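You operate a simulated robot arm through the tools that you are given. There is no shell and no other tool.

The job below is to be done with a simulated two-armed robot. You get a single attempt, and the scene is never put back.

## Task
Oil the marked patch of chain with the purple oil brush and shut the pot.
Fine: the brush ends in its stand. Set down upright: purple oil brush. A coat counts when it lies all over at full strength: go over it till it gets no stronger.
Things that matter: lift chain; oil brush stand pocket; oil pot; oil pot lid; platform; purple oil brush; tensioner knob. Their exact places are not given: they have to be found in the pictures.

It is judged by the outcome, as a careful person would: the job done as asked, and still so three seconds after it is handed in. It fails if anything else is knocked over, pushed out of place, dropped, spilled or broken.

## Robot
Two 7-joint arms with two-finger parallel grippers on one trunk, on a base that drives. Base frame: it is fixed to the floor where the robot stands at the start and does not move with it; the origin is under the middle of the robot, x ahead of it, y to its left, z up. Readings come in m, degrees, newtons and seconds.
The left shoulder is at the start at [0.05, 0.165, 1.18], the right one opposite. With the tool pointing down near the work surface each hand reaches from about 0.1 to 0.68 m from the robot's upright axis, wherever it stands, measured 20 degrees to its own side. Places, roughly: lift chain [0.5, -0.3, 0.8]; oil brush stand pocket [0.5, -0.6, 0.8]; oil pot [0.5, -0.1, 0.8]; oil pot lid [0.5, -0.1, 0.9]; platform [3.1, -1, 1.8]; tensioner knob [0.5, -0.5, 0.9]. Payload 3.91 kg a hand.
The TCP of each hand is the grasp point between the finger pads, 0.03 m short of the fingertips. In the tool frame z runs along the fingers and y along their closing line. Largest opening 0.11 m; finger width 0.02, thickness 0.01; the body of the gripper, 0.048 by 0.112 m, starts 0.055 m behind the TCP.
Orientation is that of the tool frame in the base frame, as a unit quaternion [x, y, z, w]. With the fingers straight down and closing along the base's y, the tool's x points along the base's -x, its y along +y and its z along -z.

## Interface
- The arms move only by the tool drive_tool. It takes "left_targets", "right_targets" or both (then of equal length, played together; a hand with none holds still); each is a list of rows, each an object of numbers (a shift or turn left out is 0, a gripper value left out holds the last): "dx", "dy", "dz": the shift along the base's x, y, z in m; "ax", "ay", "az": the turn, a rotation vector about the base's x, y, z in rad; "hand": the gripper command, from -1 (shut) to 1 (fully open), values between in proportion. In form: [{"dx": .., "dy": .., "dz": .., "ax": .., "ay": .., "az": .., "hand": ..}, ...]. A call has 1 to 20 rows; each row shifts and turns the commanded pose from where the row before left it. A row lasts 0.2 s, in which the tool goes at most 0.05 m and 8.6 degrees; a call with a longer step from one row to the next is refused whole, and so is a gripper value outside its range. A pose out of reach is approached as far as the arm can. The call stops where the force on the tool passes 90 N (or 10 N more than at its start, if that is more) or the arm is blocked; 0.2 s more then pass. The fingers move at their own pace (about 0.045 m/s each) and stop on an object; they squeeze with about 42 N. The grip force told is the motor's: it shows also when the fingers shut on nothing. Time passes only in rows, and 0.2 s behind the last, so rows that do not move let the fingers close. It gives the time, the measured TCP pose, the force on the tool (base axes), the opening and the grip force at its end, in the units of the frame above (readings bear some noise), with the torque about the TCP (base axes, N m) and any sound that the robot's microphone picked up, and new pictures: "pictures" is both (left out), scene, wrist or none (wrist: the cameras of the hands that moved).
- Cameras (640 x 400 px; columns grow to the right, rows downward): "scene" is now at [0.1051, -0.0428, 1.3495]; the picture's right is [-0.49, -0.87, 0.00], its down [-0.51, 0.29, -0.81] and it looks along [0.71, -0.40, -0.59] (base axes); focal length 214 px, centre (320, 200). "left" rides on the left gripper at [0.072, -0.017, -0.103] in its tool frame; the picture's right is [0.23, 0.97, 0.00], its down [-0.76, 0.18, -0.62] and it looks along [-0.61, 0.14, 0.78] (tool axes); focal length 222 px, centre (320, 200). "right" rides on the right gripper at [0.072, 0.017, -0.103] in its tool frame; the picture's right is [-0.23, 0.97, 0.00], its down [-0.76, -0.18, -0.62] and it looks along [-0.61, -0.14, 0.78] (tool axes); focal length 222 px, centre (320, 200).
- lift_body(by): slides the trunk up (or, below 0, down) by that many m; the arms and the scene camera ride with it, the base frame stays. It gives what a move gives, with no picture.
- roll_base(legs): drives the robot by 1 to 6 legs, each [ahead, left, turn to the left] in m, m and degrees, along the robot's own axes; the way and the turn of a leg run together, so that a leg with both is an arc; at most 1.5 m and 180 degrees a leg. The arms and the cameras ride along, it lands a little off, and it stops where it bumps. It gives what a move gives, and a new picture of the scene camera.
- turn_head(pan, tilt): turns the head with the scene camera to pan (to the left, within 80 degrees either way) and tilt (down, from -29 to 69), counted from straight ahead of the robot. It gives what a move gives, and a new picture of the scene camera.
- measure_at(camera, pixels): for up to 12 pixels [column, row] of the newest picture of that camera ("zoom" is the newest enlarged one), the place [x, y, z] in the base frame of the surface seen there, good to about 0.003 m. It takes no simulated time.
- inspect(camera, box): a new picture of the part [left, top, right, bottom] of that camera's present view, enlarged. It takes no simulated time.
- hand_in(): hands the job in; it is judged then, once.

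Open the grippers and draw the arms clear of the work before you hand the job in, unless the task says otherwise.

The tools are called after ">>>" by a JSON object that holds its "fn" and its "kwargs". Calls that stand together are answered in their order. drive_tool: Moves the arms, as the interface text tells. Its arguments: {"type":"object","properties":{"left_targets":{"type":"array","items":{"type":"object","properties":{"dx":{"type":"number"},"dy":{"type":"number"},"dz":{"type":"number"},"ax":{"type":"number"},"ay":{"type":"number"},"az":{"type":"number"},"hand":{"type":"number"}}}},"right_targets":{"type":"array","items":{"type":"object","properties":{"dx":{"type":"number"},"dy":{"type":"number"},"dz":{"type":"number"},"ax":{"type":"number"},"ay":{"type":"number"},"az":{"type":"number"},"hand":{"type":"number"}}}},"pictures":{"type":"string","enum":["both","scene","wrist","none"]}},"required":[]} The other tools are called the same way: lift_body (by) slides the trunk up or down; roll_base (legs) drives the base; turn_head (pan, tilt) turns the head that bears the scene camera; measure_at (camera, pixels) gives the place of the surface under pixels of a picture; inspect (camera, box) takes an enlarged picture of a part of a camera's view; hand_in () hands the job in.

At the start:

```text
clock: 0.0
left_eef_pos: [0.4149, -0.0437, 1.1989]
left_ee_rot: [0.001, 1.0, 0.0, 0.0]
left_ft_force: [-0.6, 0.0, -0.5]
left_moment: [0.01, 0.0, 0.02]
left_grip_width: 0.1099
left_finger_force: 0.0
right_eef_pos: [0.3368, -0.472, 1.2376]
right_ee_rot: [0.0, 1.0, 0.0, -0.001]
right_ft_force: [0.1, -0.2, -0.7]
right_moment: [0.02, 0.01, 0.02]
right_grip_width: 0.1097
right_finger_force: 0.1
trunk travel left (down, up): [-0.4, 0.103]
robot x, y, heading: [-0.0023, -0.0006, 0.4]
head pan, tilt: [-29.3, 35.9]
```

scene: 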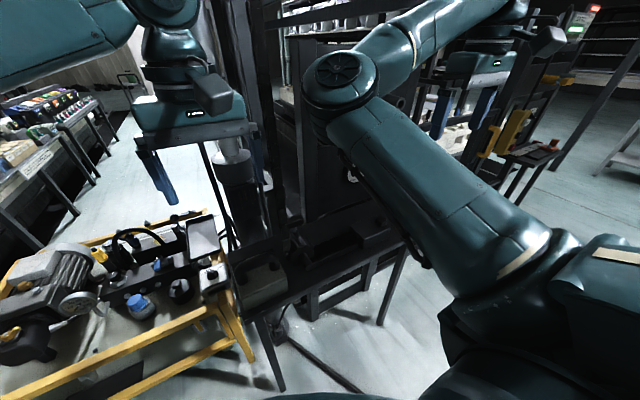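
right: 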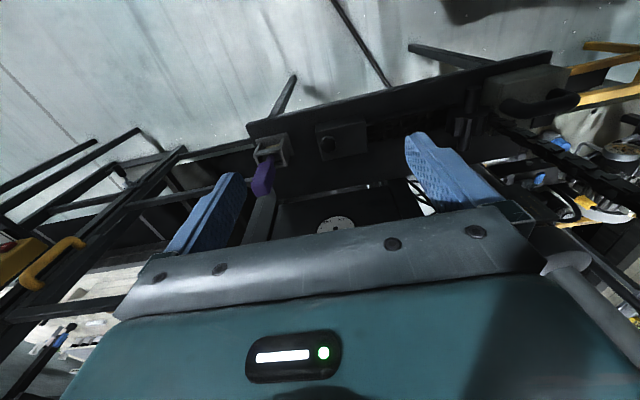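
left: 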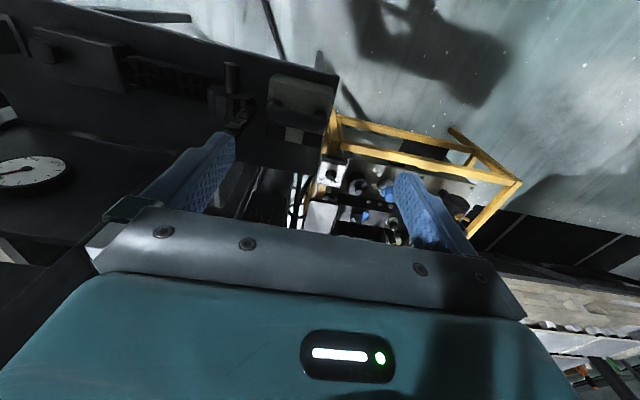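

The right arm hides the middle of the shelf in the scene picture; the left and right wrist pictures show a dark shelf with a purple brush near right-camera pixel (263,175). I take enlarged views of it.

>>> {"fn": "inspect", "kwargs": {"camera": "scene", "box": [200, 160, 440, 310]}}

>>> {"fn": "inspect", "kwargs": {"camera": "right", "box": [220, 60, 620, 260]}}

>>> {"fn": "inspect", "kwargs": {"camera": "left", "box": [0, 0, 400, 250]}}

```text
2.67 times, centred on (320, 235) of scene
```

zoom: 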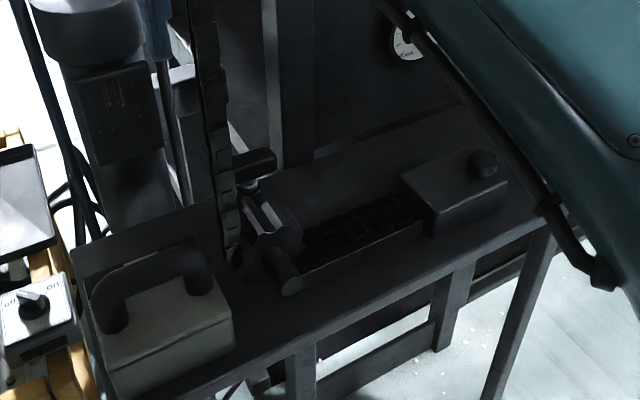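

```text
1.60 times, centred on (420, 160) of right
```

zoom: 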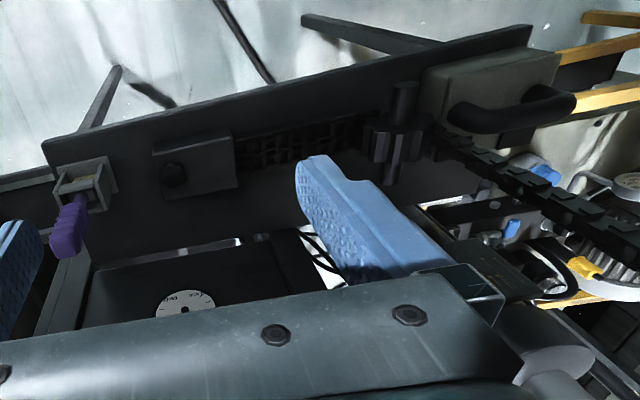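

```text
1.60 times, centred on (200, 125) of left
```

zoom: 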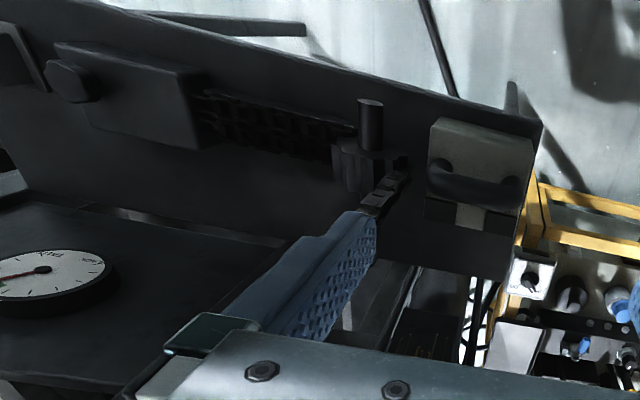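

The enlarged scene view shows the shelf: pot with handled lid at the left, sprocket, chain lying in a trough, tensioner block with knob. I measure these in the scene picture and the brush in the right picture.

>>> {"fn": "measure_at", "kwargs": {"camera": "scene", "pixels": [[262, 290], [256, 260], [244, 278], [276, 266], [371, 229], [381, 221], [335, 242], [350, 236], [320, 250], [305, 250], [340, 260], [400, 245]]}}

>>> {"fn": "measure_at", "kwargs": {"camera": "right", "pixels": [[262, 175], [263, 190], [268, 155], [282, 150], [290, 175], [328, 145], [345, 140], [540, 85], [540, 105], [475, 128], [400, 135], [420, 130]]}}

>>> {"fn": "measure_at", "kwargs": {"camera": "left", "pixels": [[299, 90], [296, 112], [232, 70], [222, 100], [180, 80], [150, 70], [45, 50], [75, 65], [30, 170], [130, 110], [295, 135], [330, 75]]}}

```text
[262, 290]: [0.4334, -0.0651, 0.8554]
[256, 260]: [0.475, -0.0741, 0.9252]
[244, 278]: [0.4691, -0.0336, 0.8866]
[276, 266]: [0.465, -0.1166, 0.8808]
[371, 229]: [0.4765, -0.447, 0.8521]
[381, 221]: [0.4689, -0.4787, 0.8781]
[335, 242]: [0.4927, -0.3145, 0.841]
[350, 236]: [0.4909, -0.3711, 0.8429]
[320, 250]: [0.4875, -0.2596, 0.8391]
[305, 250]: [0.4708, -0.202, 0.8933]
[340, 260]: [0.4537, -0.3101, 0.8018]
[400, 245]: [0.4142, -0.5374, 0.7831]
```

```text
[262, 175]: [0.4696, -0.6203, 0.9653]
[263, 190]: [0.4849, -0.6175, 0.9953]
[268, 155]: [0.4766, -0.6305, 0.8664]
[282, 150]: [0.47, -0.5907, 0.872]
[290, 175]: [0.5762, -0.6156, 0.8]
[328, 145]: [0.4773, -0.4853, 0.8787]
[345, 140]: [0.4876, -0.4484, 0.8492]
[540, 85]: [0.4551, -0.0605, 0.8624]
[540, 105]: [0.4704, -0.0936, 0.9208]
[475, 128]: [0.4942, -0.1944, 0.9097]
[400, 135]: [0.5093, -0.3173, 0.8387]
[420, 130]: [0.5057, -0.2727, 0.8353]
```

```text
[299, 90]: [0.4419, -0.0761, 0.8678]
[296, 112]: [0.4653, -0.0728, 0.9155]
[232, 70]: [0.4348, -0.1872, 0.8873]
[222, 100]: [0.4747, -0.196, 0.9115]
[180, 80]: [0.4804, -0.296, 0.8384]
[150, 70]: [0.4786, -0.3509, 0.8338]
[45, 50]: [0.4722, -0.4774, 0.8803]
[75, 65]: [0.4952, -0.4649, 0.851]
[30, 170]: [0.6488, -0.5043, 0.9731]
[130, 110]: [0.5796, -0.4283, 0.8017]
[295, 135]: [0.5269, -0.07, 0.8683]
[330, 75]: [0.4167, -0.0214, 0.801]
```

The pot (lid handle about [0.47,-0.075,0.92]), chain trough (z≈0.84, y -0.25…-0.42), tensioner block with knob [0.47,-0.48,0.88] and brush stand (≈[0.475,-0.61,0.87]) are found roughly. I turn the head right to see the brush and the floor to the right before moving the base.

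>>> {"fn": "turn_head", "kwargs": {"pan": -65, "tilt": 40}}

```text
clock: 1.0
left_eef_pos: [0.4131, -0.0441, 1.1995]
left_ee_rot: [0.0, 1.0, 0.0, 0.0]
left_ft_force: [-1.0, 0.1, 0.7]
left_moment: [0.0, 0.02, -0.01]
left_grip_width: 0.1101
left_finger_force: 0.0
right_eef_pos: [0.3376, -0.4722, 1.2369]
right_ee_rot: [0.0, 1.0, 0.0, 0.0]
right_ft_force: [-0.4, -0.6, -0.3]
right_moment: [0.0, 0.01, 0.04]
right_grip_width: 0.1103
right_finger_force: 0.0
trunk travel left (down, up): [-0.4, 0.103]
robot x, y, heading: [0.0065, -0.0017, -0.1]
head pan, tilt: [-65.0, 40.0]
```

scene: 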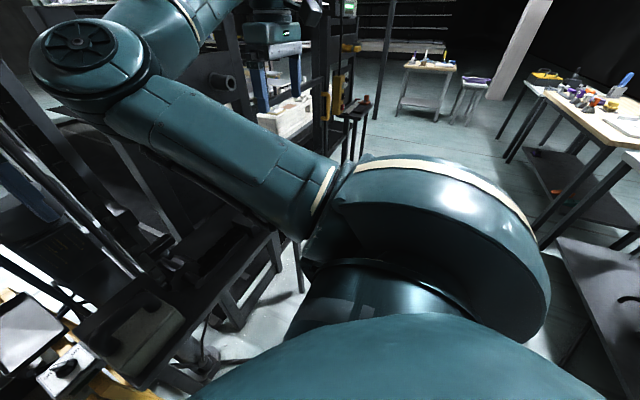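

To the right I see a dark surface at (600,290) and a table at (590,110); I measure how far they are, to know the room for driving right.

>>> {"fn": "measure_at", "kwargs": {"camera": "scene", "pixels": [[600, 290], [565, 245], [630, 370], [560, 340], [590, 110], [530, 150], [430, 70], [350, 110], [245, 320], [290, 280], [360, 120], [330, 110]]}}

>>> {"fn": "turn_head", "kwargs": {"pan": -75, "tilt": 60}}

```text
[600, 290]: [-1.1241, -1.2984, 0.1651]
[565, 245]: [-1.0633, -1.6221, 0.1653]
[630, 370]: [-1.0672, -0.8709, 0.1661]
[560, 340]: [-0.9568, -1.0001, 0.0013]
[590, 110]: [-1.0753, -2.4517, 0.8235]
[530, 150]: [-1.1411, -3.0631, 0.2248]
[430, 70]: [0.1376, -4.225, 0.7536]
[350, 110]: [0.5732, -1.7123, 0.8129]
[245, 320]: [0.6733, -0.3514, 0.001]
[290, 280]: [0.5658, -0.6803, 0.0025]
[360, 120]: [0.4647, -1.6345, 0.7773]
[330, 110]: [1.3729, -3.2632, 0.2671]
```

```text
clock: 1.9
left_eef_pos: [0.4141, -0.0445, 1.1983]
left_ee_rot: [0.0, 1.0, -0.001, -0.001]
left_ft_force: [-0.2, -0.5, 0.2]
left_moment: [0.03, 0.02, 0.01]
left_grip_width: 0.11
left_finger_force: 0.0
right_eef_pos: [0.3381, -0.4728, 1.2355]
right_ee_rot: [0.0, 1.0, 0.0, 0.001]
right_ft_force: [0.1, -0.7, -0.6]
right_moment: [0.0, 0.02, 0.01]
right_grip_width: 0.1098
right_finger_force: 0.0
trunk travel left (down, up): [-0.4, 0.103]
robot x, y, heading: [0.0011, 0.0041, -0.1]
head pan, tilt: [-75.0, 60.0]
```

scene: 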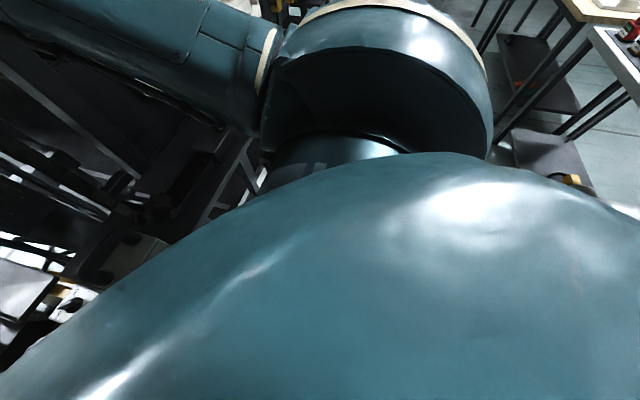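

The floor to the right is free (nearest things are at y≈-1.6 or behind). I look back at the shelf to measure the rising chain before any motion of the left hand near it.

>>> {"fn": "turn_head", "kwargs": {"pan": -15, "tilt": 25}}

```text
clock: 3.1
left_eef_pos: [0.4135, -0.0451, 1.1994]
left_ee_rot: [0.0, 1.0, 0.0, 0.0]
left_ft_force: [-0.2, 0.3, -1.1]
left_moment: [0.03, -0.01, -0.01]
left_grip_width: 0.11
left_finger_force: 0.1
right_eef_pos: [0.3372, -0.4708, 1.2366]
right_ee_rot: [0.0, 1.0, 0.0, 0.0]
right_ft_force: [0.5, -0.2, 0.0]
right_moment: [0.01, 0.0, 0.01]
right_grip_width: 0.1102
right_finger_force: 0.1
trunk travel left (down, up): [-0.4, 0.103]
robot x, y, heading: [0.0024, 0.0006, -0.1]
head pan, tilt: [-15.0, 25.0]
```

scene: 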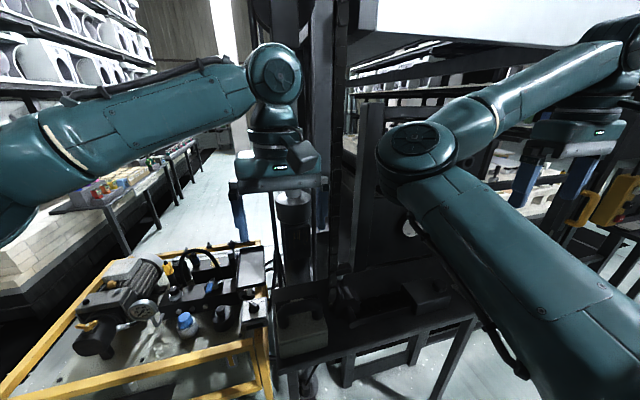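

>>> {"fn": "inspect", "kwargs": {"camera": "scene", "box": [240, 80, 480, 380]}}

>>> {"fn": "measure_at", "kwargs": {"camera": "scene", "pixels": [[338, 100], [336, 150], [334, 200], [334, 250], [338, 280], [322, 200], [295, 220], [365, 200], [400, 200], [438, 85], [345, 300], [355, 60]]}}

```text
1.33 times, centred on (360, 230) of scene
```

zoom: 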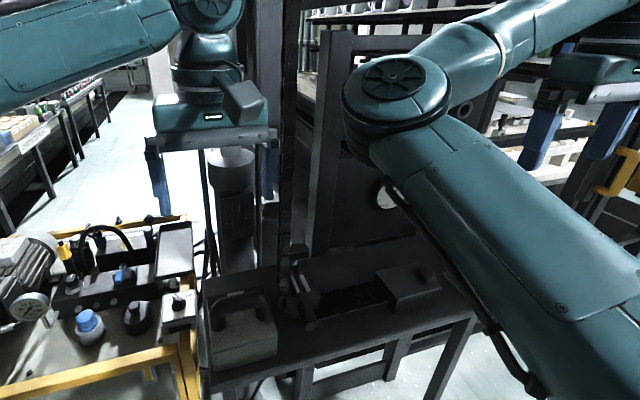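

```text
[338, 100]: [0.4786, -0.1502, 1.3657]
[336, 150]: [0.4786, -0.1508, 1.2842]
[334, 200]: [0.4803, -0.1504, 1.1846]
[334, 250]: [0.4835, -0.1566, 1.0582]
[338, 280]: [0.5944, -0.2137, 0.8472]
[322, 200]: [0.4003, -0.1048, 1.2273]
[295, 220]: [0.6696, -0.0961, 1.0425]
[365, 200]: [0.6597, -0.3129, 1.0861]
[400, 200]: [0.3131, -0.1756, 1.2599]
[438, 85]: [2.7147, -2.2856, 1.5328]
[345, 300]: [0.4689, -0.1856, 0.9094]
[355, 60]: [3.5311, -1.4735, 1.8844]
```

The chain rises vertically at about x 0.48–0.50, y -0.15, close beside the left hand, so I first draw the left hand back, then bring it over for a look at the pot; the right hand goes toward the brush for a look too.

>>> {"fn": "drive_tool", "kwargs": {"left_targets": [{"dx": -0.045}, {"dx": -0.04}, {"dz": -0.05}, {"dz": -0.05, "dy": -0.03}, {"dz": -0.04}], "right_targets": [{"dx": -0.03, "dy": -0.03}, {"dy": -0.04}, {"dz": -0.04}, {"dz": -0.04, "dy": -0.02}, {"dz": -0.03}], "pictures": "both"}}

```text
refused: row 4 steps farther than a row can; nothing moved
```

The diagonal step was over 0.05 m, so I shorten those rows and send the same motion again.

>>> {"fn": "drive_tool", "kwargs": {"left_targets": [{"dx": -0.045}, {"dx": -0.04}, {"dz": -0.045}, {"dz": -0.04, "dy": -0.02}, {"dz": -0.045}], "right_targets": [{"dx": -0.03, "dy": -0.03}, {"dy": -0.04}, {"dz": -0.04}, {"dz": -0.04, "dy": -0.02}, {"dz": -0.03}], "pictures": "both"}}

```text
clock: 4.3
left_eef_pos: [0.3313, -0.0637, 1.0665]
left_ee_rot: [0.0, 1.0, -0.001, 0.0]
left_ft_force: [0.5, 0.2, 0.1]
left_moment: [0.01, 0.0, -0.03]
left_grip_width: 0.1099
left_finger_force: 0.0
right_eef_pos: [0.307, -0.5625, 1.1277]
right_ee_rot: [0.0, 1.0, -0.002, 0.0]
right_ft_force: [0.1, -0.3, -0.5]
right_moment: [0.04, -0.01, 0.02]
right_grip_width: 0.1099
right_finger_force: 0.0
trunk travel left (down, up): [-0.4, 0.103]
robot x, y, heading: [0.0011, -0.0039, -0.0]
head pan, tilt: [-15.0, 25.0]
```

scene: 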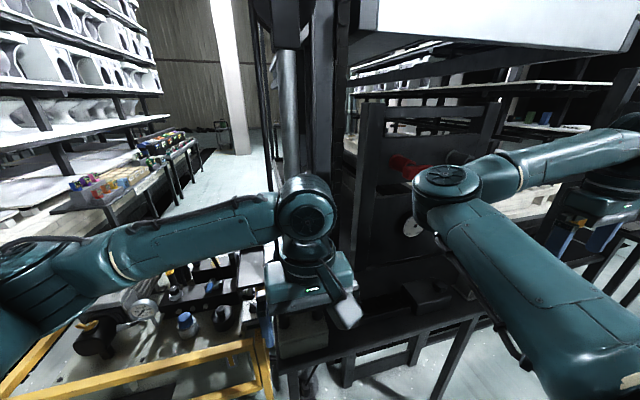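
right: 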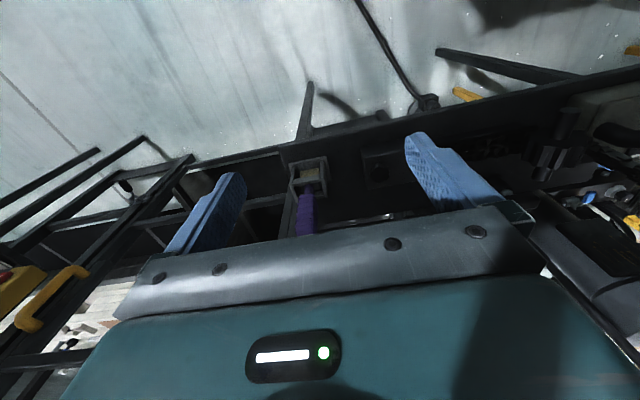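
left: 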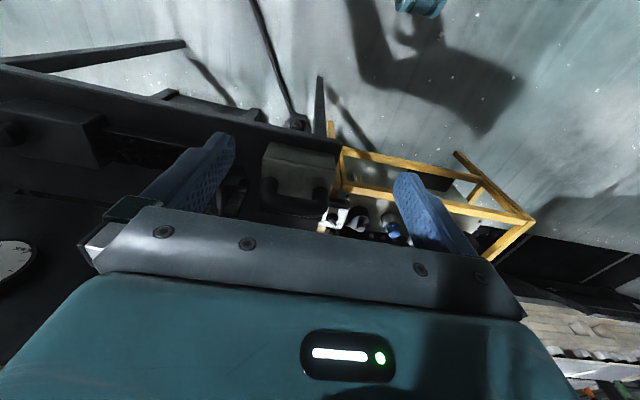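

>>> {"fn": "inspect", "kwargs": {"camera": "right", "box": [240, 130, 400, 250]}}

>>> {"fn": "inspect", "kwargs": {"camera": "left", "box": [210, 120, 370, 240]}}

```text
3.33 times, centred on (320, 190) of right
```

zoom: 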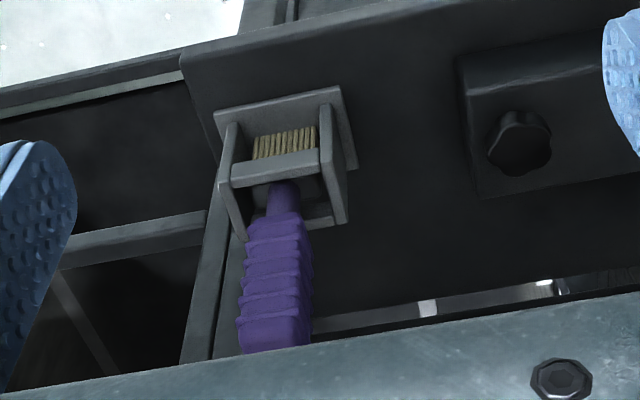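

```text
3.33 times, centred on (290, 180) of left
```

zoom: 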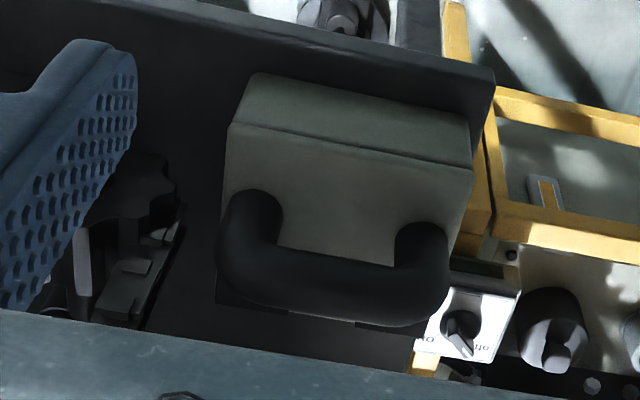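

The brush stands bristles down in a square pocket, and the pot lid has a thick dark arched handle. I measure pot and handle points in this enlarged left picture.

>>> {"fn": "measure_at", "kwargs": {"camera": "zoom", "pixels": [[250, 225], [420, 260], [335, 290], [290, 275], [390, 300], [270, 200], [430, 235], [340, 110], [260, 85], [465, 130], [340, 200], [235, 130]]}}

>>> {"fn": "measure_at", "kwargs": {"camera": "zoom", "pixels": [[340, 165], [350, 240], [230, 180], [470, 180], [345, 270], [345, 310], [345, 260], [225, 210], [440, 285], [345, 335], [225, 285], [250, 300]]}}

```text
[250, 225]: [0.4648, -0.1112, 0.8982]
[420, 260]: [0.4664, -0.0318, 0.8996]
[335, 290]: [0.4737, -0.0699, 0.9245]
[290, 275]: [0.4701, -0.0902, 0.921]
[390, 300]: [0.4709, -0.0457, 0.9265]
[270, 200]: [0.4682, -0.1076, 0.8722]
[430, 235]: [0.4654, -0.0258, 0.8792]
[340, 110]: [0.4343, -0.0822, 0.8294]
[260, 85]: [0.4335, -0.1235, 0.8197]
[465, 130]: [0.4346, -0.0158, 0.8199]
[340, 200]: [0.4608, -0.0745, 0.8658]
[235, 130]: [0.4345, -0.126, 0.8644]
```

```text
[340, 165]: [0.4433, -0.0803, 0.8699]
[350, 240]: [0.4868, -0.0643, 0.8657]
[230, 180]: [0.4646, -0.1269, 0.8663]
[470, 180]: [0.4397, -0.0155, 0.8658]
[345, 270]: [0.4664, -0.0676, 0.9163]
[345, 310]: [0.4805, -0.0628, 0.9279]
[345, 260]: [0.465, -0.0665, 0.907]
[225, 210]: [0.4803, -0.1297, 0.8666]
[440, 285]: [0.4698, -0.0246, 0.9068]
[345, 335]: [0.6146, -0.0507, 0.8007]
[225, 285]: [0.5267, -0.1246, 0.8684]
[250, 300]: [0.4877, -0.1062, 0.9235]
```

The pot spans y -0.126…-0.016, front x 0.434, lid top z 0.866, handle bar centre about [0.478,-0.07,0.916]. Before using the right hand to look at the chain, I check where the right elbow (scene (445,180)) sits.

>>> {"fn": "measure_at", "kwargs": {"camera": "scene", "pixels": [[447, 180], [420, 195], [470, 230], [520, 160], [305, 215], [330, 300], [280, 300], [200, 235], [500, 320], [405, 165], [430, 330], [560, 190]]}}

>>> {"fn": "measure_at", "kwargs": {"camera": "right", "pixels": [[308, 175], [305, 193], [305, 205], [303, 215], [293, 163], [322, 160], [300, 182], [322, 183], [311, 172], [314, 169], [378, 172], [305, 225]]}}

```text
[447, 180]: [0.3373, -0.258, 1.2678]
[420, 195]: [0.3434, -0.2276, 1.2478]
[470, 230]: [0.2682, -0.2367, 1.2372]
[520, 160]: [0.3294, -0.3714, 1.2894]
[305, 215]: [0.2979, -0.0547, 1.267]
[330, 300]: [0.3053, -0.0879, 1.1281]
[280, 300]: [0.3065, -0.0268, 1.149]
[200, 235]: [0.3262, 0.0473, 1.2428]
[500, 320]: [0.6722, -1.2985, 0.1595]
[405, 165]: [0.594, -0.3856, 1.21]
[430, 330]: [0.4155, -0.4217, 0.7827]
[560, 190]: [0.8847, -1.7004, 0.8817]
```

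```text
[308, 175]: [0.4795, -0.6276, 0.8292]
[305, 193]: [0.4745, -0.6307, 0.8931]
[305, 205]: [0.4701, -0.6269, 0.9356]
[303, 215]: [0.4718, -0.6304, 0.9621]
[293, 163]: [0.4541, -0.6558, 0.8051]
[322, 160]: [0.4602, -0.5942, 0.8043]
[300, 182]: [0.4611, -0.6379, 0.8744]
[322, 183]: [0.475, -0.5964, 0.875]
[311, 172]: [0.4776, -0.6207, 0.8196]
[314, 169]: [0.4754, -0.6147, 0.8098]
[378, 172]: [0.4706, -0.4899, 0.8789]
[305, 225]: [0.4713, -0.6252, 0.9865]
```

The right elbow sits at about [0.34,-0.25,1.26], which would be in the left hand's way, and the stand is out of the right hand's good reach. The left hand (x 0.33) is well in front of the rising chain (x 0.48), so I drive the base 0.28 m to the right.

>>> {"fn": "roll_base", "kwargs": {"legs": [[0, -0.28, 0]]}}

```text
clock: 7.4
left_eef_pos: [0.3298, -0.3443, 1.067]
left_ee_rot: [0.001, 1.0, 0.001, 0.0]
left_ft_force: [-0.2, 0.1, -0.6]
left_moment: [0.0, 0.01, -0.01]
left_grip_width: 0.1102
left_finger_force: 0.2
right_eef_pos: [0.3061, -0.8427, 1.1283]
right_ee_rot: [0.001, 1.0, 0.0, 0.0]
right_ft_force: [-0.4, 0.1, -0.3]
right_moment: [0.0, -0.01, -0.03]
right_grip_width: 0.1099
right_finger_force: 0.0
trunk travel left (down, up): [-0.4, 0.103]
robot x, y, heading: [-0.0011, -0.281, -0.0]
head pan, tilt: [-15.0, 25.0]
```

scene: 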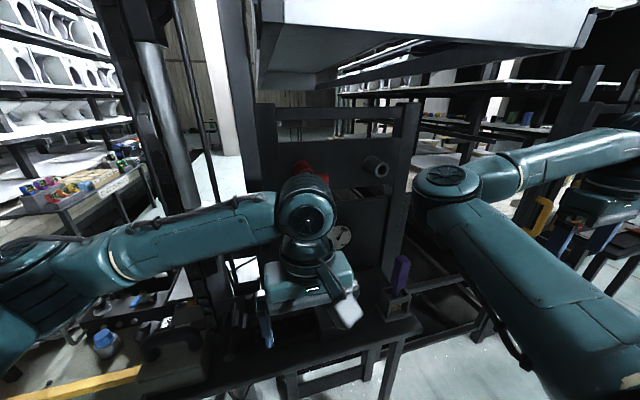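

The base moved 0.28 m right cleanly. Now I bring the left hand slightly forward and down to look at the chain with its camera.

>>> {"fn": "drive_tool", "kwargs": {"left_targets": [{"dx": 0.02, "dz": -0.03}, {"dx": 0.015, "dz": -0.035}], "pictures": "wrist"}}

>>> {"fn": "inspect", "kwargs": {"camera": "left", "box": [200, 100, 440, 250]}}

```text
clock: 8.0
left_eef_pos: [0.3636, -0.3473, 1.002]
left_ee_rot: [0.0, 1.0, 0.0, 0.0]
left_ft_force: [0.5, -0.4, -0.8]
left_moment: [0.03, 0.0, -0.01]
left_grip_width: 0.1101
left_finger_force: 0.1
right_eef_pos: [0.3073, -0.8438, 1.1286]
right_ee_rot: [0.0, 1.0, 0.0, -0.001]
right_ft_force: [-0.4, -0.2, -0.1]
right_moment: [-0.04, -0.02, -0.04]
right_grip_width: 0.11
right_finger_force: 0.1
trunk travel left (down, up): [-0.4, 0.103]
robot x, y, heading: [0.004, -0.2804, 0.1]
head pan, tilt: [-15.0, 25.0]
```

left: 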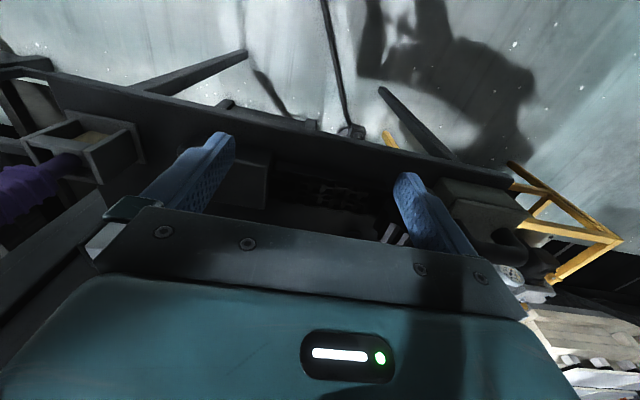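

```text
2.67 times, centred on (320, 175) of left
```

zoom: 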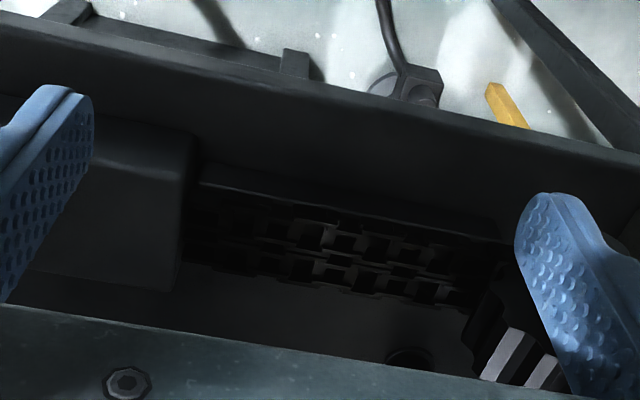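

In the enlarged view some chain links at zoom (300–400, 225–285) look lighter than the rest; I enlarge further to find the marked patch.

>>> {"fn": "inspect", "kwargs": {"camera": "left", "box": [260, 165, 400, 225]}}

>>> {"fn": "measure_at", "kwargs": {"camera": "left", "pixels": [[325, 188], [345, 192], [300, 186], [290, 190], [330, 202], [350, 206], [310, 198], [370, 210], [280, 185], [360, 196], [320, 175], [330, 215]]}}

```text
4.57 times, centred on (330, 195) of left
```

zoom: 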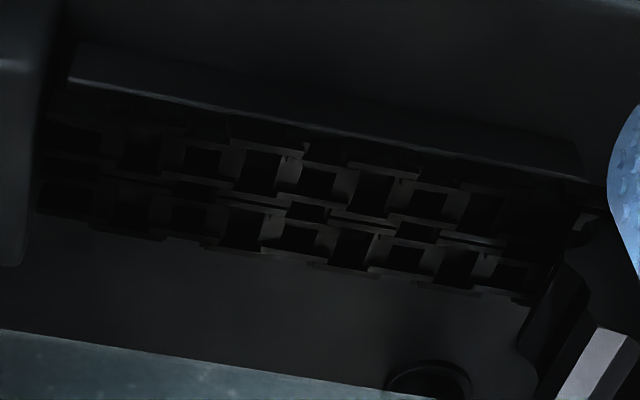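

```text
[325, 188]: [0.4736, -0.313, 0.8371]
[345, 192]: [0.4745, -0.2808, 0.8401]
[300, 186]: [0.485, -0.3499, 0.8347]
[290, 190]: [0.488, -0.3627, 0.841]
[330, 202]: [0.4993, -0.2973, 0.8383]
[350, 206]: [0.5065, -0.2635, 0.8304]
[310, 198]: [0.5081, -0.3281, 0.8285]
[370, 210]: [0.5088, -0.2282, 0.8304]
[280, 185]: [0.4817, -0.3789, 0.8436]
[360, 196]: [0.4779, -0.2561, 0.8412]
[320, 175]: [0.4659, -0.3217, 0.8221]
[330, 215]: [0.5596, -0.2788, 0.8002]
```

The double-row chain lies along y at x 0.473–0.515, z≈0.84, y -0.22…-0.42; the mark isn't clear in the hand's shadow. I draw the left hand back to the left and turn the head to look straight at the chain.

>>> {"fn": "drive_tool", "kwargs": {"left_targets": [{"dx": -0.04}, {"dx": -0.04}, {"dx": -0.02, "dy": 0.04}, {"dy": 0.05}, {"dy": 0.05}, {"dy": 0.05}], "pictures": "none"}}

>>> {"fn": "turn_head", "kwargs": {"pan": 0, "tilt": 50}}

>>> {"fn": "inspect", "kwargs": {"camera": "scene", "box": [240, 140, 400, 240]}}

```text
clock: 9.4
left_eef_pos: [0.2652, -0.1564, 1.0046]
left_ee_rot: [0.002, 1.0, -0.001, -0.001]
left_ft_force: [-0.5, 0.9, 0.0]
left_moment: [-0.02, -0.04, -0.02]
left_grip_width: 0.1101
left_finger_force: 0.1
right_eef_pos: [0.3062, -0.8425, 1.1294]
right_ee_rot: [0.001, 1.0, -0.001, -0.001]
right_ft_force: [-0.4, 0.0, 0.3]
right_moment: [-0.01, 0.01, 0.0]
right_grip_width: 0.1101
right_finger_force: 0.0
trunk travel left (down, up): [-0.4, 0.103]
robot x, y, heading: [-0.0002, -0.2812, -0.4]
head pan, tilt: [-15.0, 25.0]
```

```text
clock: 10.3
left_eef_pos: [0.2651, -0.1579, 1.0041]
left_ee_rot: [0.0, 1.0, 0.001, 0.0]
left_ft_force: [0.7, 0.0, 0.2]
left_moment: [-0.01, -0.02, -0.02]
left_grip_width: 0.1102
left_finger_force: 0.0
right_eef_pos: [0.3062, -0.8435, 1.1296]
right_ee_rot: [0.001, 1.0, 0.0, 0.001]
right_ft_force: [-0.5, -0.8, 0.4]
right_moment: [0.01, -0.01, 0.02]
right_grip_width: 0.11
right_finger_force: 0.0
trunk travel left (down, up): [-0.4, 0.103]
robot x, y, heading: [-0.0009, -0.2828, -0.3]
head pan, tilt: [0.0, 50.0]
```

scene: 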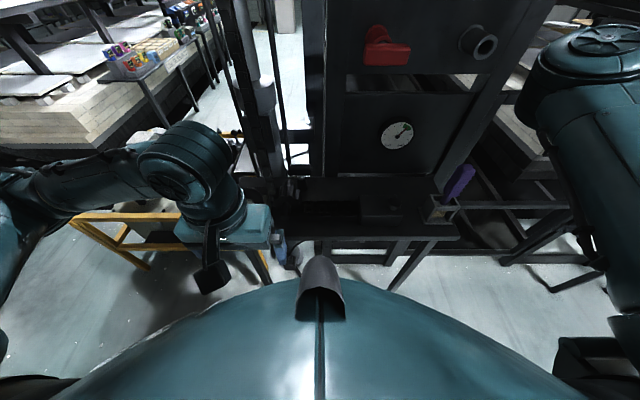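

```text
4.00 times, centred on (320, 190) of scene
```

zoom: 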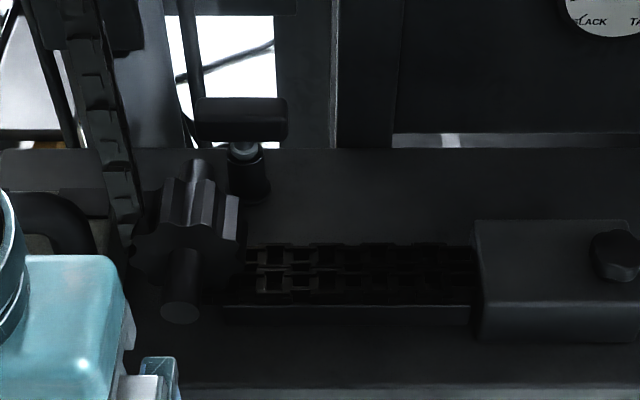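

The gauge reads SLACK/TAUT and the tensioner knob sits on the right block; I won't touch either. I enlarge the chain run at scene (300–360, 198–216) to seek the mark.

>>> {"fn": "inspect", "kwargs": {"camera": "scene", "box": [296, 192, 368, 228]}}

>>> {"fn": "inspect", "kwargs": {"camera": "scene", "box": [260, 60, 480, 240]}}

```text
8.89 times, centred on (332, 210) of scene
```

zoom: 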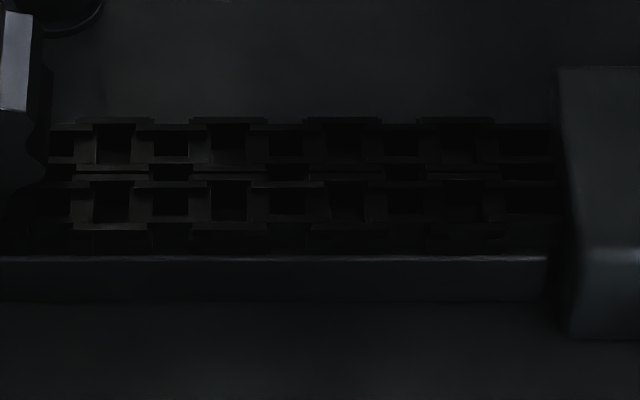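

```text
2.22 times, centred on (370, 150) of scene
```

zoom: 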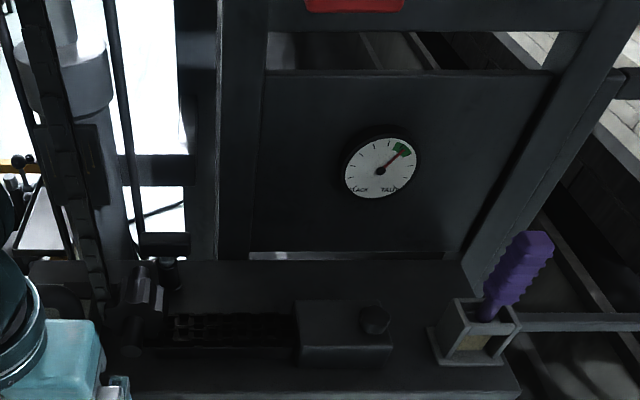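

No mark shows from afar, so I bring the left hand's camera closer to the chain, with the hand open and staying above z 0.90 at x≈0.41 (in front of the trough).

>>> {"fn": "drive_tool", "kwargs": {"left_targets": [{"dy": -0.05}, {"dy": -0.05}, {"dy": -0.05}, {"dy": -0.02, "dx": 0.04}, {"dx": 0.045}, {"dx": 0.045, "dz": -0.02}, {"dz": -0.045}], "pictures": "wrist"}}

>>> {"fn": "inspect", "kwargs": {"camera": "left", "box": [220, 130, 420, 255]}}

```text
clock: 11.9
left_eef_pos: [0.3969, -0.3247, 0.9356]
left_ee_rot: [0.001, 1.0, 0.0, 0.0]
left_ft_force: [-0.5, 0.9, 0.0]
left_moment: [-0.04, 0.0, -0.03]
left_grip_width: 0.11
left_finger_force: 0.0
right_eef_pos: [0.3051, -0.8452, 1.1288]
right_ee_rot: [0.001, 1.0, 0.001, 0.0]
right_ft_force: [-0.4, 0.3, 0.7]
right_moment: [0.04, 0.01, -0.03]
right_grip_width: 0.1099
right_finger_force: 0.1
trunk travel left (down, up): [-0.4, 0.103]
robot x, y, heading: [0.0006, -0.2828, -0.1]
head pan, tilt: [0.0, 50.0]
```

left: 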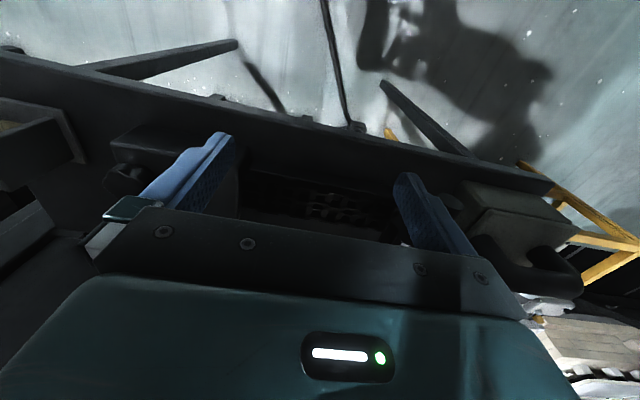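

```text
3.20 times, centred on (320, 192) of left
```

zoom: 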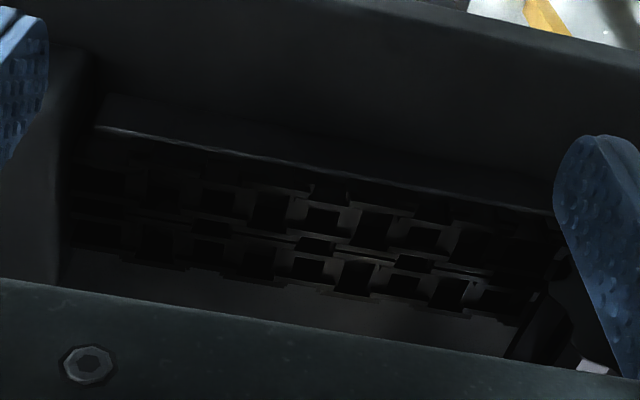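

The brighter links are again in the middle-left; I measure where the bright part begins and ends to see whether it is fixed on the chain or just gloss.

>>> {"fn": "measure_at", "kwargs": {"camera": "zoom", "pixels": [[250, 195], [290, 210], [350, 215], [400, 220], [440, 240], [300, 262], [340, 255], [380, 285], [420, 270], [480, 290], [100, 240], [180, 210]]}}

>>> {"fn": "inspect", "kwargs": {"camera": "left", "box": [280, 180, 380, 235]}}

```text
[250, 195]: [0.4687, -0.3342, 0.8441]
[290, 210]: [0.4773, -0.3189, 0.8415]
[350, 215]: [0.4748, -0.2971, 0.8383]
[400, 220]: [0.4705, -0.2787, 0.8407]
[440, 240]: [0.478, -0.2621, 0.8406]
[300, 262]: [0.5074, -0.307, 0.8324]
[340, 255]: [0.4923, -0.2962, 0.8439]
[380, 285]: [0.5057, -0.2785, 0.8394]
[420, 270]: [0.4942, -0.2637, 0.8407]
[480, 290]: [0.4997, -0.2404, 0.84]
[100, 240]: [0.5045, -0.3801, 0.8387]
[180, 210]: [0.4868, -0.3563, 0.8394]
```

```text
6.40 times, centred on (330, 208) of left
```

zoom: 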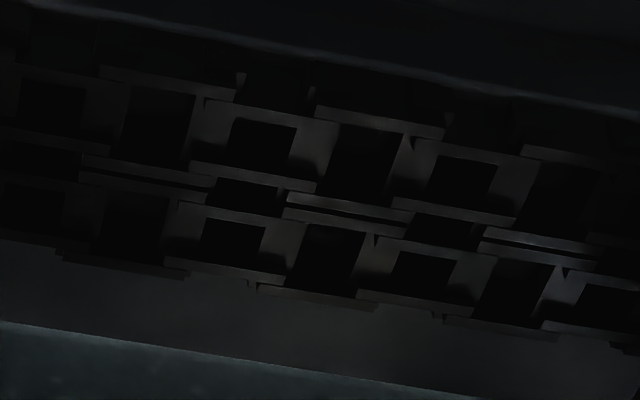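

The lit part shifts with the camera, so it is gloss, not a mark. I look from another side: turn the left hand 90° so its camera looks along the chain from above the tensioner block, staying high.

>>> {"fn": "drive_tool", "kwargs": {"left_targets": [{"dz": 0.04, "dy": -0.02}, {"dz": 0.03, "dy": -0.02}, {"az": 0.14, "dy": -0.02}, {"az": 0.145, "dy": -0.02}, {"az": 0.145, "dy": -0.015}, {"az": 0.145}, {"az": 0.145}, {"az": 0.145}, {"az": 0.145}, {"az": 0.145}, {"az": 0.145}, {"az": 0.145}, {"az": 0.125, "dx": 0.02}, {"dx": 0.04}, {"dx": 0.04}], "pictures": "both"}}

```text
clock: 15.1
left_eef_pos: [0.4945, -0.4211, 1.0095]
left_ee_rot: [-0.707, 0.707, 0.0, 0.001]
left_ft_force: [-0.2, 0.2, -1.3]
left_moment: [0.0, -0.02, -0.04]
left_grip_width: 0.1099
left_finger_force: 0.0
right_eef_pos: [0.3069, -0.8433, 1.1294]
right_ee_rot: [0.001, 1.0, 0.0, 0.0]
right_ft_force: [-0.4, -0.1, 0.0]
right_moment: [-0.01, -0.01, 0.01]
right_grip_width: 0.1099
right_finger_force: 0.1
trunk travel left (down, up): [-0.4, 0.103]
robot x, y, heading: [0.0005, -0.2801, 0.1]
head pan, tilt: [0.0, 50.0]
```

scene: 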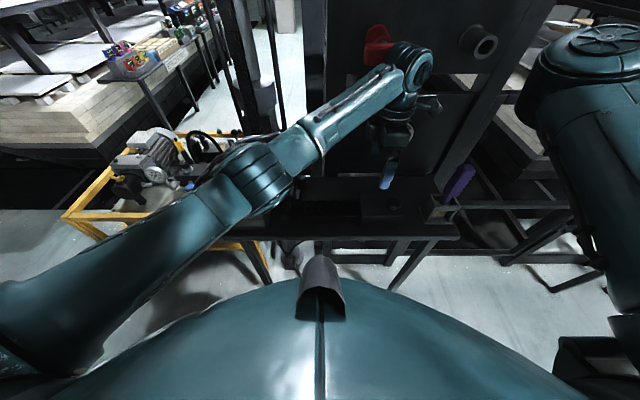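
left: 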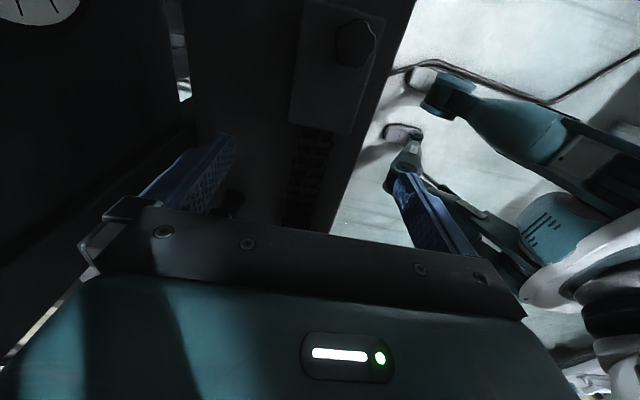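

The chain now shows at left-picture (310,165); I enlarge it.

>>> {"fn": "inspect", "kwargs": {"camera": "left", "box": [260, 115, 360, 235]}}

>>> {"fn": "measure_at", "kwargs": {"camera": "scene", "pixels": [[255, 165], [280, 170], [300, 130], [270, 190], [370, 85], [235, 160]]}}

```text
3.33 times, centred on (310, 175) of left
```

zoom: 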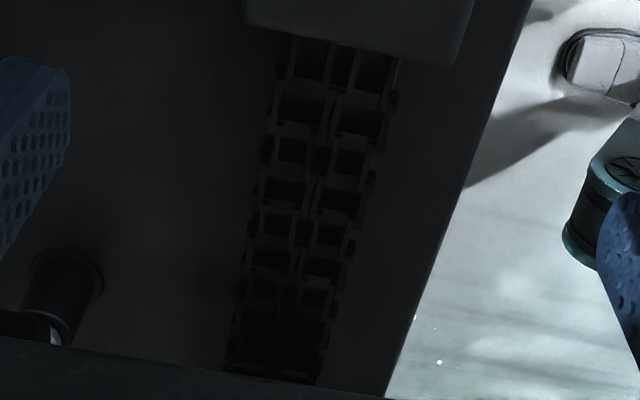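

```text
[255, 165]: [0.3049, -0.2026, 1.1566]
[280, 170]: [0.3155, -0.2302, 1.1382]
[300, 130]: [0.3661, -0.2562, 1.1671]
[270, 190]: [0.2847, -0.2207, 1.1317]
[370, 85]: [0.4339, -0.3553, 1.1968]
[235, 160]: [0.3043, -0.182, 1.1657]
```

From this side the whole visible run of links looks the same brown; no separate mark shows, so I'll plan to coat the whole run of links between sprocket and block. I draw the left hand back and to the left and undo its turn, ready for the lid later.

>>> {"fn": "drive_tool", "kwargs": {"left_targets": [{"dx": -0.045}, {"dx": -0.045}, {"dx": -0.045}, {"dx": -0.04, "az": -0.14}, {"dy": 0.04, "az": -0.145}, {"dy": 0.045, "az": -0.145}, {"dy": 0.045, "az": -0.145}, {"dy": 0.045, "az": -0.145}, {"dy": 0.045, "az": -0.145}, {"dy": 0.045, "az": -0.145}, {"dy": 0.045, "az": -0.145}, {"dy": 0.04, "az": -0.145}, {"az": -0.145, "dz": 0.02}, {"az": -0.125, "dz": 0.02}], "pictures": "scene"}}

```text
clock: 18.1
left_eef_pos: [0.3361, -0.0769, 1.0425]
left_ee_rot: [0.002, 1.0, 0.0, 0.0]
left_ft_force: [-0.7, 0.4, -1.2]
left_moment: [0.0, -0.01, 0.0]
left_grip_width: 0.1101
left_finger_force: 0.0
left hand out of reach, approached as far as the arm can: row 3
right_eef_pos: [0.3057, -0.8423, 1.1291]
right_ee_rot: [0.001, 1.0, 0.0, 0.0]
right_ft_force: [0.0, 0.5, -0.6]
right_moment: [0.03, 0.02, 0.0]
right_grip_width: 0.1099
right_finger_force: 0.1
trunk travel left (down, up): [-0.4, 0.103]
robot x, y, heading: [0.0024, -0.277, -0.1]
head pan, tilt: [0.0, 50.0]
```

scene: 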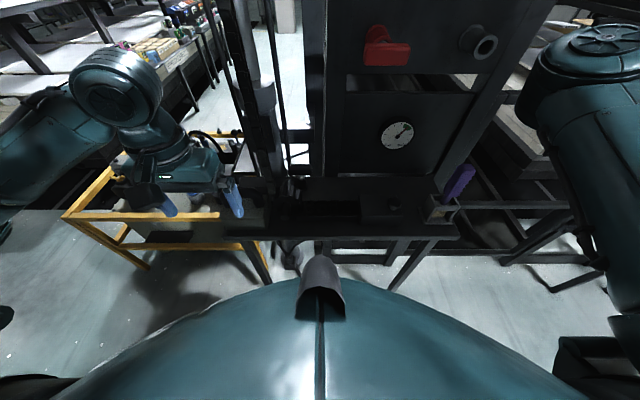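

The left hand is back and clear. Now I bring the right hand above the brush (about [0.478,-0.628]) at z 1.13, well above its top (~1.0).

>>> {"fn": "drive_tool", "kwargs": {"right_targets": [{"dx": 0.025, "dy": 0.036}, {"dx": 0.025, "dy": 0.036}, {"dx": 0.025, "dy": 0.036}, {"dx": 0.025, "dy": 0.036}, {"dx": 0.025, "dy": 0.036}, {"dx": 0.025, "dy": 0.034}], "pictures": "both"}}

```text
clock: 19.5
left_eef_pos: [0.3375, -0.0758, 1.0414]
left_ee_rot: [0.001, 1.0, 0.0, 0.0]
left_ft_force: [-0.4, 0.1, 0.0]
left_moment: [-0.03, -0.02, 0.02]
left_grip_width: 0.1097
left_finger_force: 0.0
right_eef_pos: [0.4698, -0.6445, 1.1304]
right_ee_rot: [0.001, 1.0, -0.001, 0.0]
right_ft_force: [0.0, 0.2, -0.2]
right_moment: [-0.02, 0.0, -0.01]
right_grip_width: 0.11
right_finger_force: 0.0
right hand out of reach, approached as far as the arm can: row 6
trunk travel left (down, up): [-0.4, 0.103]
robot x, y, heading: [-0.0022, -0.2791, -0.4]
head pan, tilt: [0.0, 50.0]
```

scene: 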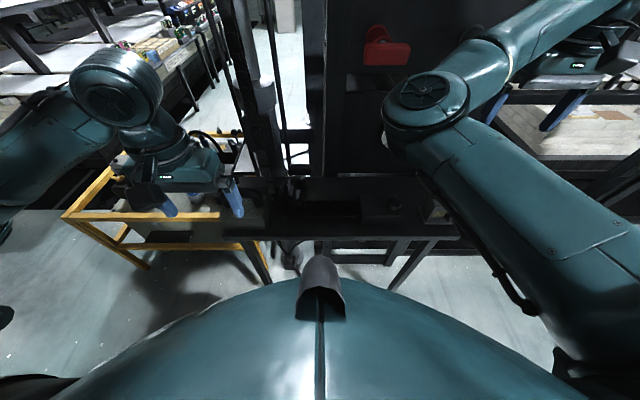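
right: 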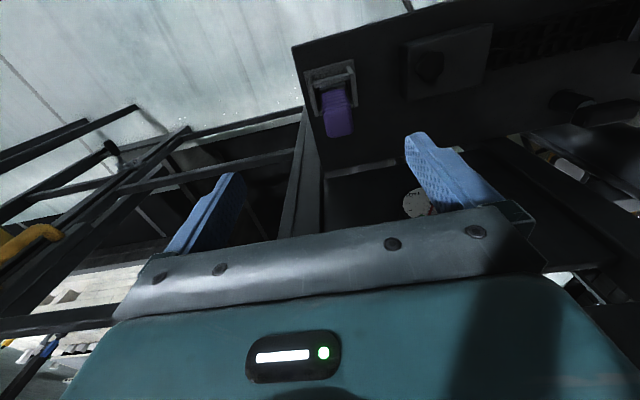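

The right hand stopped slightly short ("out of reach" at row 6), so the base should stand a little further right. I enlarge and measure the brush top in the right picture at (338,128).

>>> {"fn": "inspect", "kwargs": {"camera": "right", "box": [290, 50, 390, 150]}}

>>> {"fn": "measure_at", "kwargs": {"camera": "right", "pixels": [[338, 130], [338, 120], [338, 110], [335, 95], [330, 128], [347, 130], [327, 110], [345, 108], [312, 85], [352, 75], [330, 65], [339, 136]]}}

```text
4.00 times, centred on (340, 100) of right
```

zoom: 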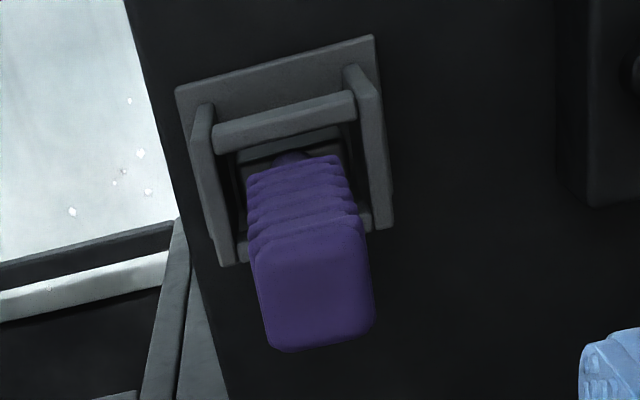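

```text
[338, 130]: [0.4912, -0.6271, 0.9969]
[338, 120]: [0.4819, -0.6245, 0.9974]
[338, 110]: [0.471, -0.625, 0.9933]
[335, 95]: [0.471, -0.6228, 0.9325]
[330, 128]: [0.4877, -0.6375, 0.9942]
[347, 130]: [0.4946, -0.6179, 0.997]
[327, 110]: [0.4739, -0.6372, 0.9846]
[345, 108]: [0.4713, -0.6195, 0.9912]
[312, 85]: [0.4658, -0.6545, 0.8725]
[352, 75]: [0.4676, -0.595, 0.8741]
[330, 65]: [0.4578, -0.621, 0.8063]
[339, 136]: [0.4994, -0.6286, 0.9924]
```

The brush top is at z≈0.997, centre ≈[0.485,-0.627], about 0.027 m square. I drive the base 0.15 m further right so the right arm can reach it comfortably.

>>> {"fn": "roll_base", "kwargs": {"legs": [[0, -0.15, 0]]}}

```text
clock: 21.5
left_eef_pos: [0.3365, -0.2292, 1.0425]
left_ee_rot: [0.0, 1.0, 0.0, 0.0]
left_ft_force: [-0.3, -0.1, 0.4]
left_moment: [-0.01, 0.01, 0.03]
left_grip_width: 0.11
left_finger_force: 0.0
right_eef_pos: [0.4683, -0.796, 1.131]
right_ee_rot: [0.001, 1.0, 0.001, 0.001]
right_ft_force: [-0.1, -0.3, -0.5]
right_moment: [-0.03, -0.03, 0.0]
right_grip_width: 0.1098
right_finger_force: 0.1
trunk travel left (down, up): [-0.4, 0.103]
robot x, y, heading: [-0.0023, -0.4361, 0.1]
head pan, tilt: [0.0, 50.0]
```

scene: 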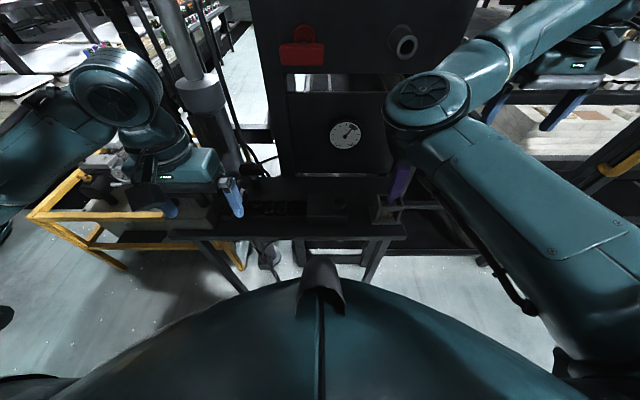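

Base is at y≈-0.436; the right hand is now at [0.468,-0.796,1.131]. I move it sideways above the brush.

>>> {"fn": "drive_tool", "kwargs": {"right_targets": [{"dy": 0.045}, {"dy": 0.045}, {"dy": 0.04, "dx": 0.007}, {"dy": 0.039, "dx": 0.01}, {}], "pictures": "both"}}

>>> {"fn": "inspect", "kwargs": {"camera": "right", "box": [240, 60, 400, 220]}}

```text
clock: 22.7
left_eef_pos: [0.3371, -0.2286, 1.0428]
left_ee_rot: [0.0, 1.0, 0.0, 0.0]
left_ft_force: [0.2, -0.3, 0.4]
left_moment: [0.03, 0.0, 0.0]
left_grip_width: 0.1102
left_finger_force: 0.0
right_eef_pos: [0.4934, -0.7813, 1.1327]
right_ee_rot: [0.0, 1.0, 0.0, 0.0]
right_ft_force: [-1.0, -0.1, 0.1]
right_moment: [0.01, 0.03, 0.01]
right_grip_width: 0.1104
right_finger_force: 0.1
right hand out of reach, approached as far as the arm can: row 1, 2, 3, 4
trunk travel left (down, up): [-0.4, 0.103]
robot x, y, heading: [-0.0013, -0.4342, 0.1]
head pan, tilt: [0.0, 50.0]
```

scene: 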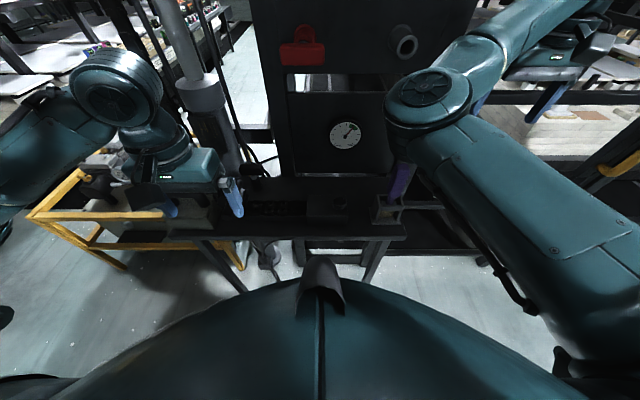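
right: 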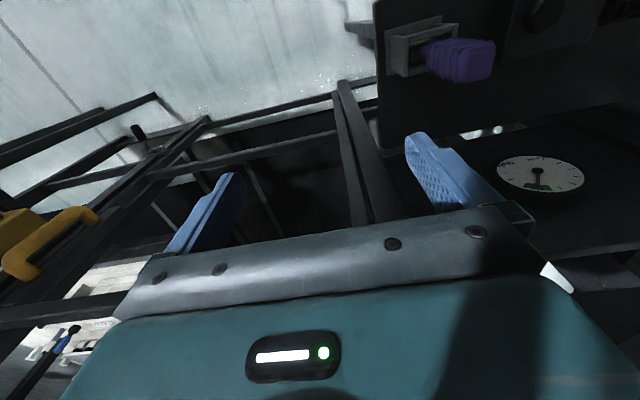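

```text
2.50 times, centred on (320, 140) of right
```

zoom: 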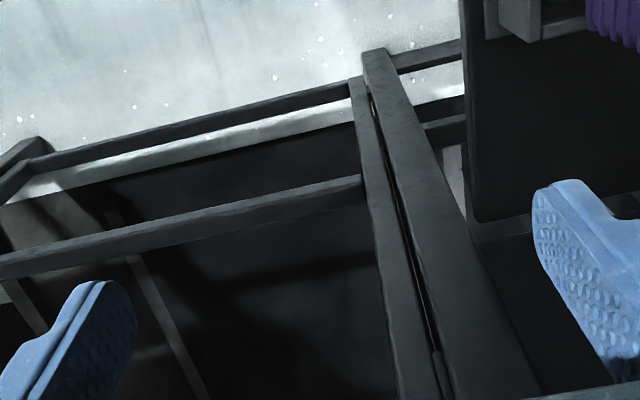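

The right arm stops at a joint limit when moving inward (it is folded with its elbow inside), so the left arm, which reached this kind of place well, is better for the brush. Before deciding how to handle the lid I measure free shelf space behind chain and pot.

>>> {"fn": "inspect", "kwargs": {"camera": "scene", "box": [150, 130, 430, 270]}}

>>> {"fn": "measure_at", "kwargs": {"camera": "scene", "pixels": [[300, 185], [300, 192], [300, 178], [350, 185], [350, 195], [365, 190], [250, 190], [265, 185], [380, 225], [330, 225], [290, 226], [200, 232]]}}

```text
2.29 times, centred on (290, 200) of scene
```

zoom: 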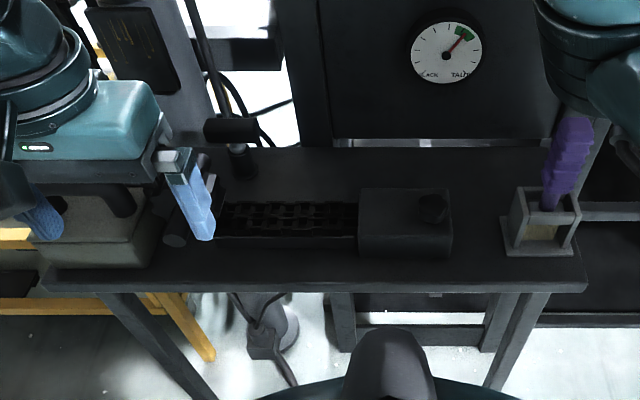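

```text
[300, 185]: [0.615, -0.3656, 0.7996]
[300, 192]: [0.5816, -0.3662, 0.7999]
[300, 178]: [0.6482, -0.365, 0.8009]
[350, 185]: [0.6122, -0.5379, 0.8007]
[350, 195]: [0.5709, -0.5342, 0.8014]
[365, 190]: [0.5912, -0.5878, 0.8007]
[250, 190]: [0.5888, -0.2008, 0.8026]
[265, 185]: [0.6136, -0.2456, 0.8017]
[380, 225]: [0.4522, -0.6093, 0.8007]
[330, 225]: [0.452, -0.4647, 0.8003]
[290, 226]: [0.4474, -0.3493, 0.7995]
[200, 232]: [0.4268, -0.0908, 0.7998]
```

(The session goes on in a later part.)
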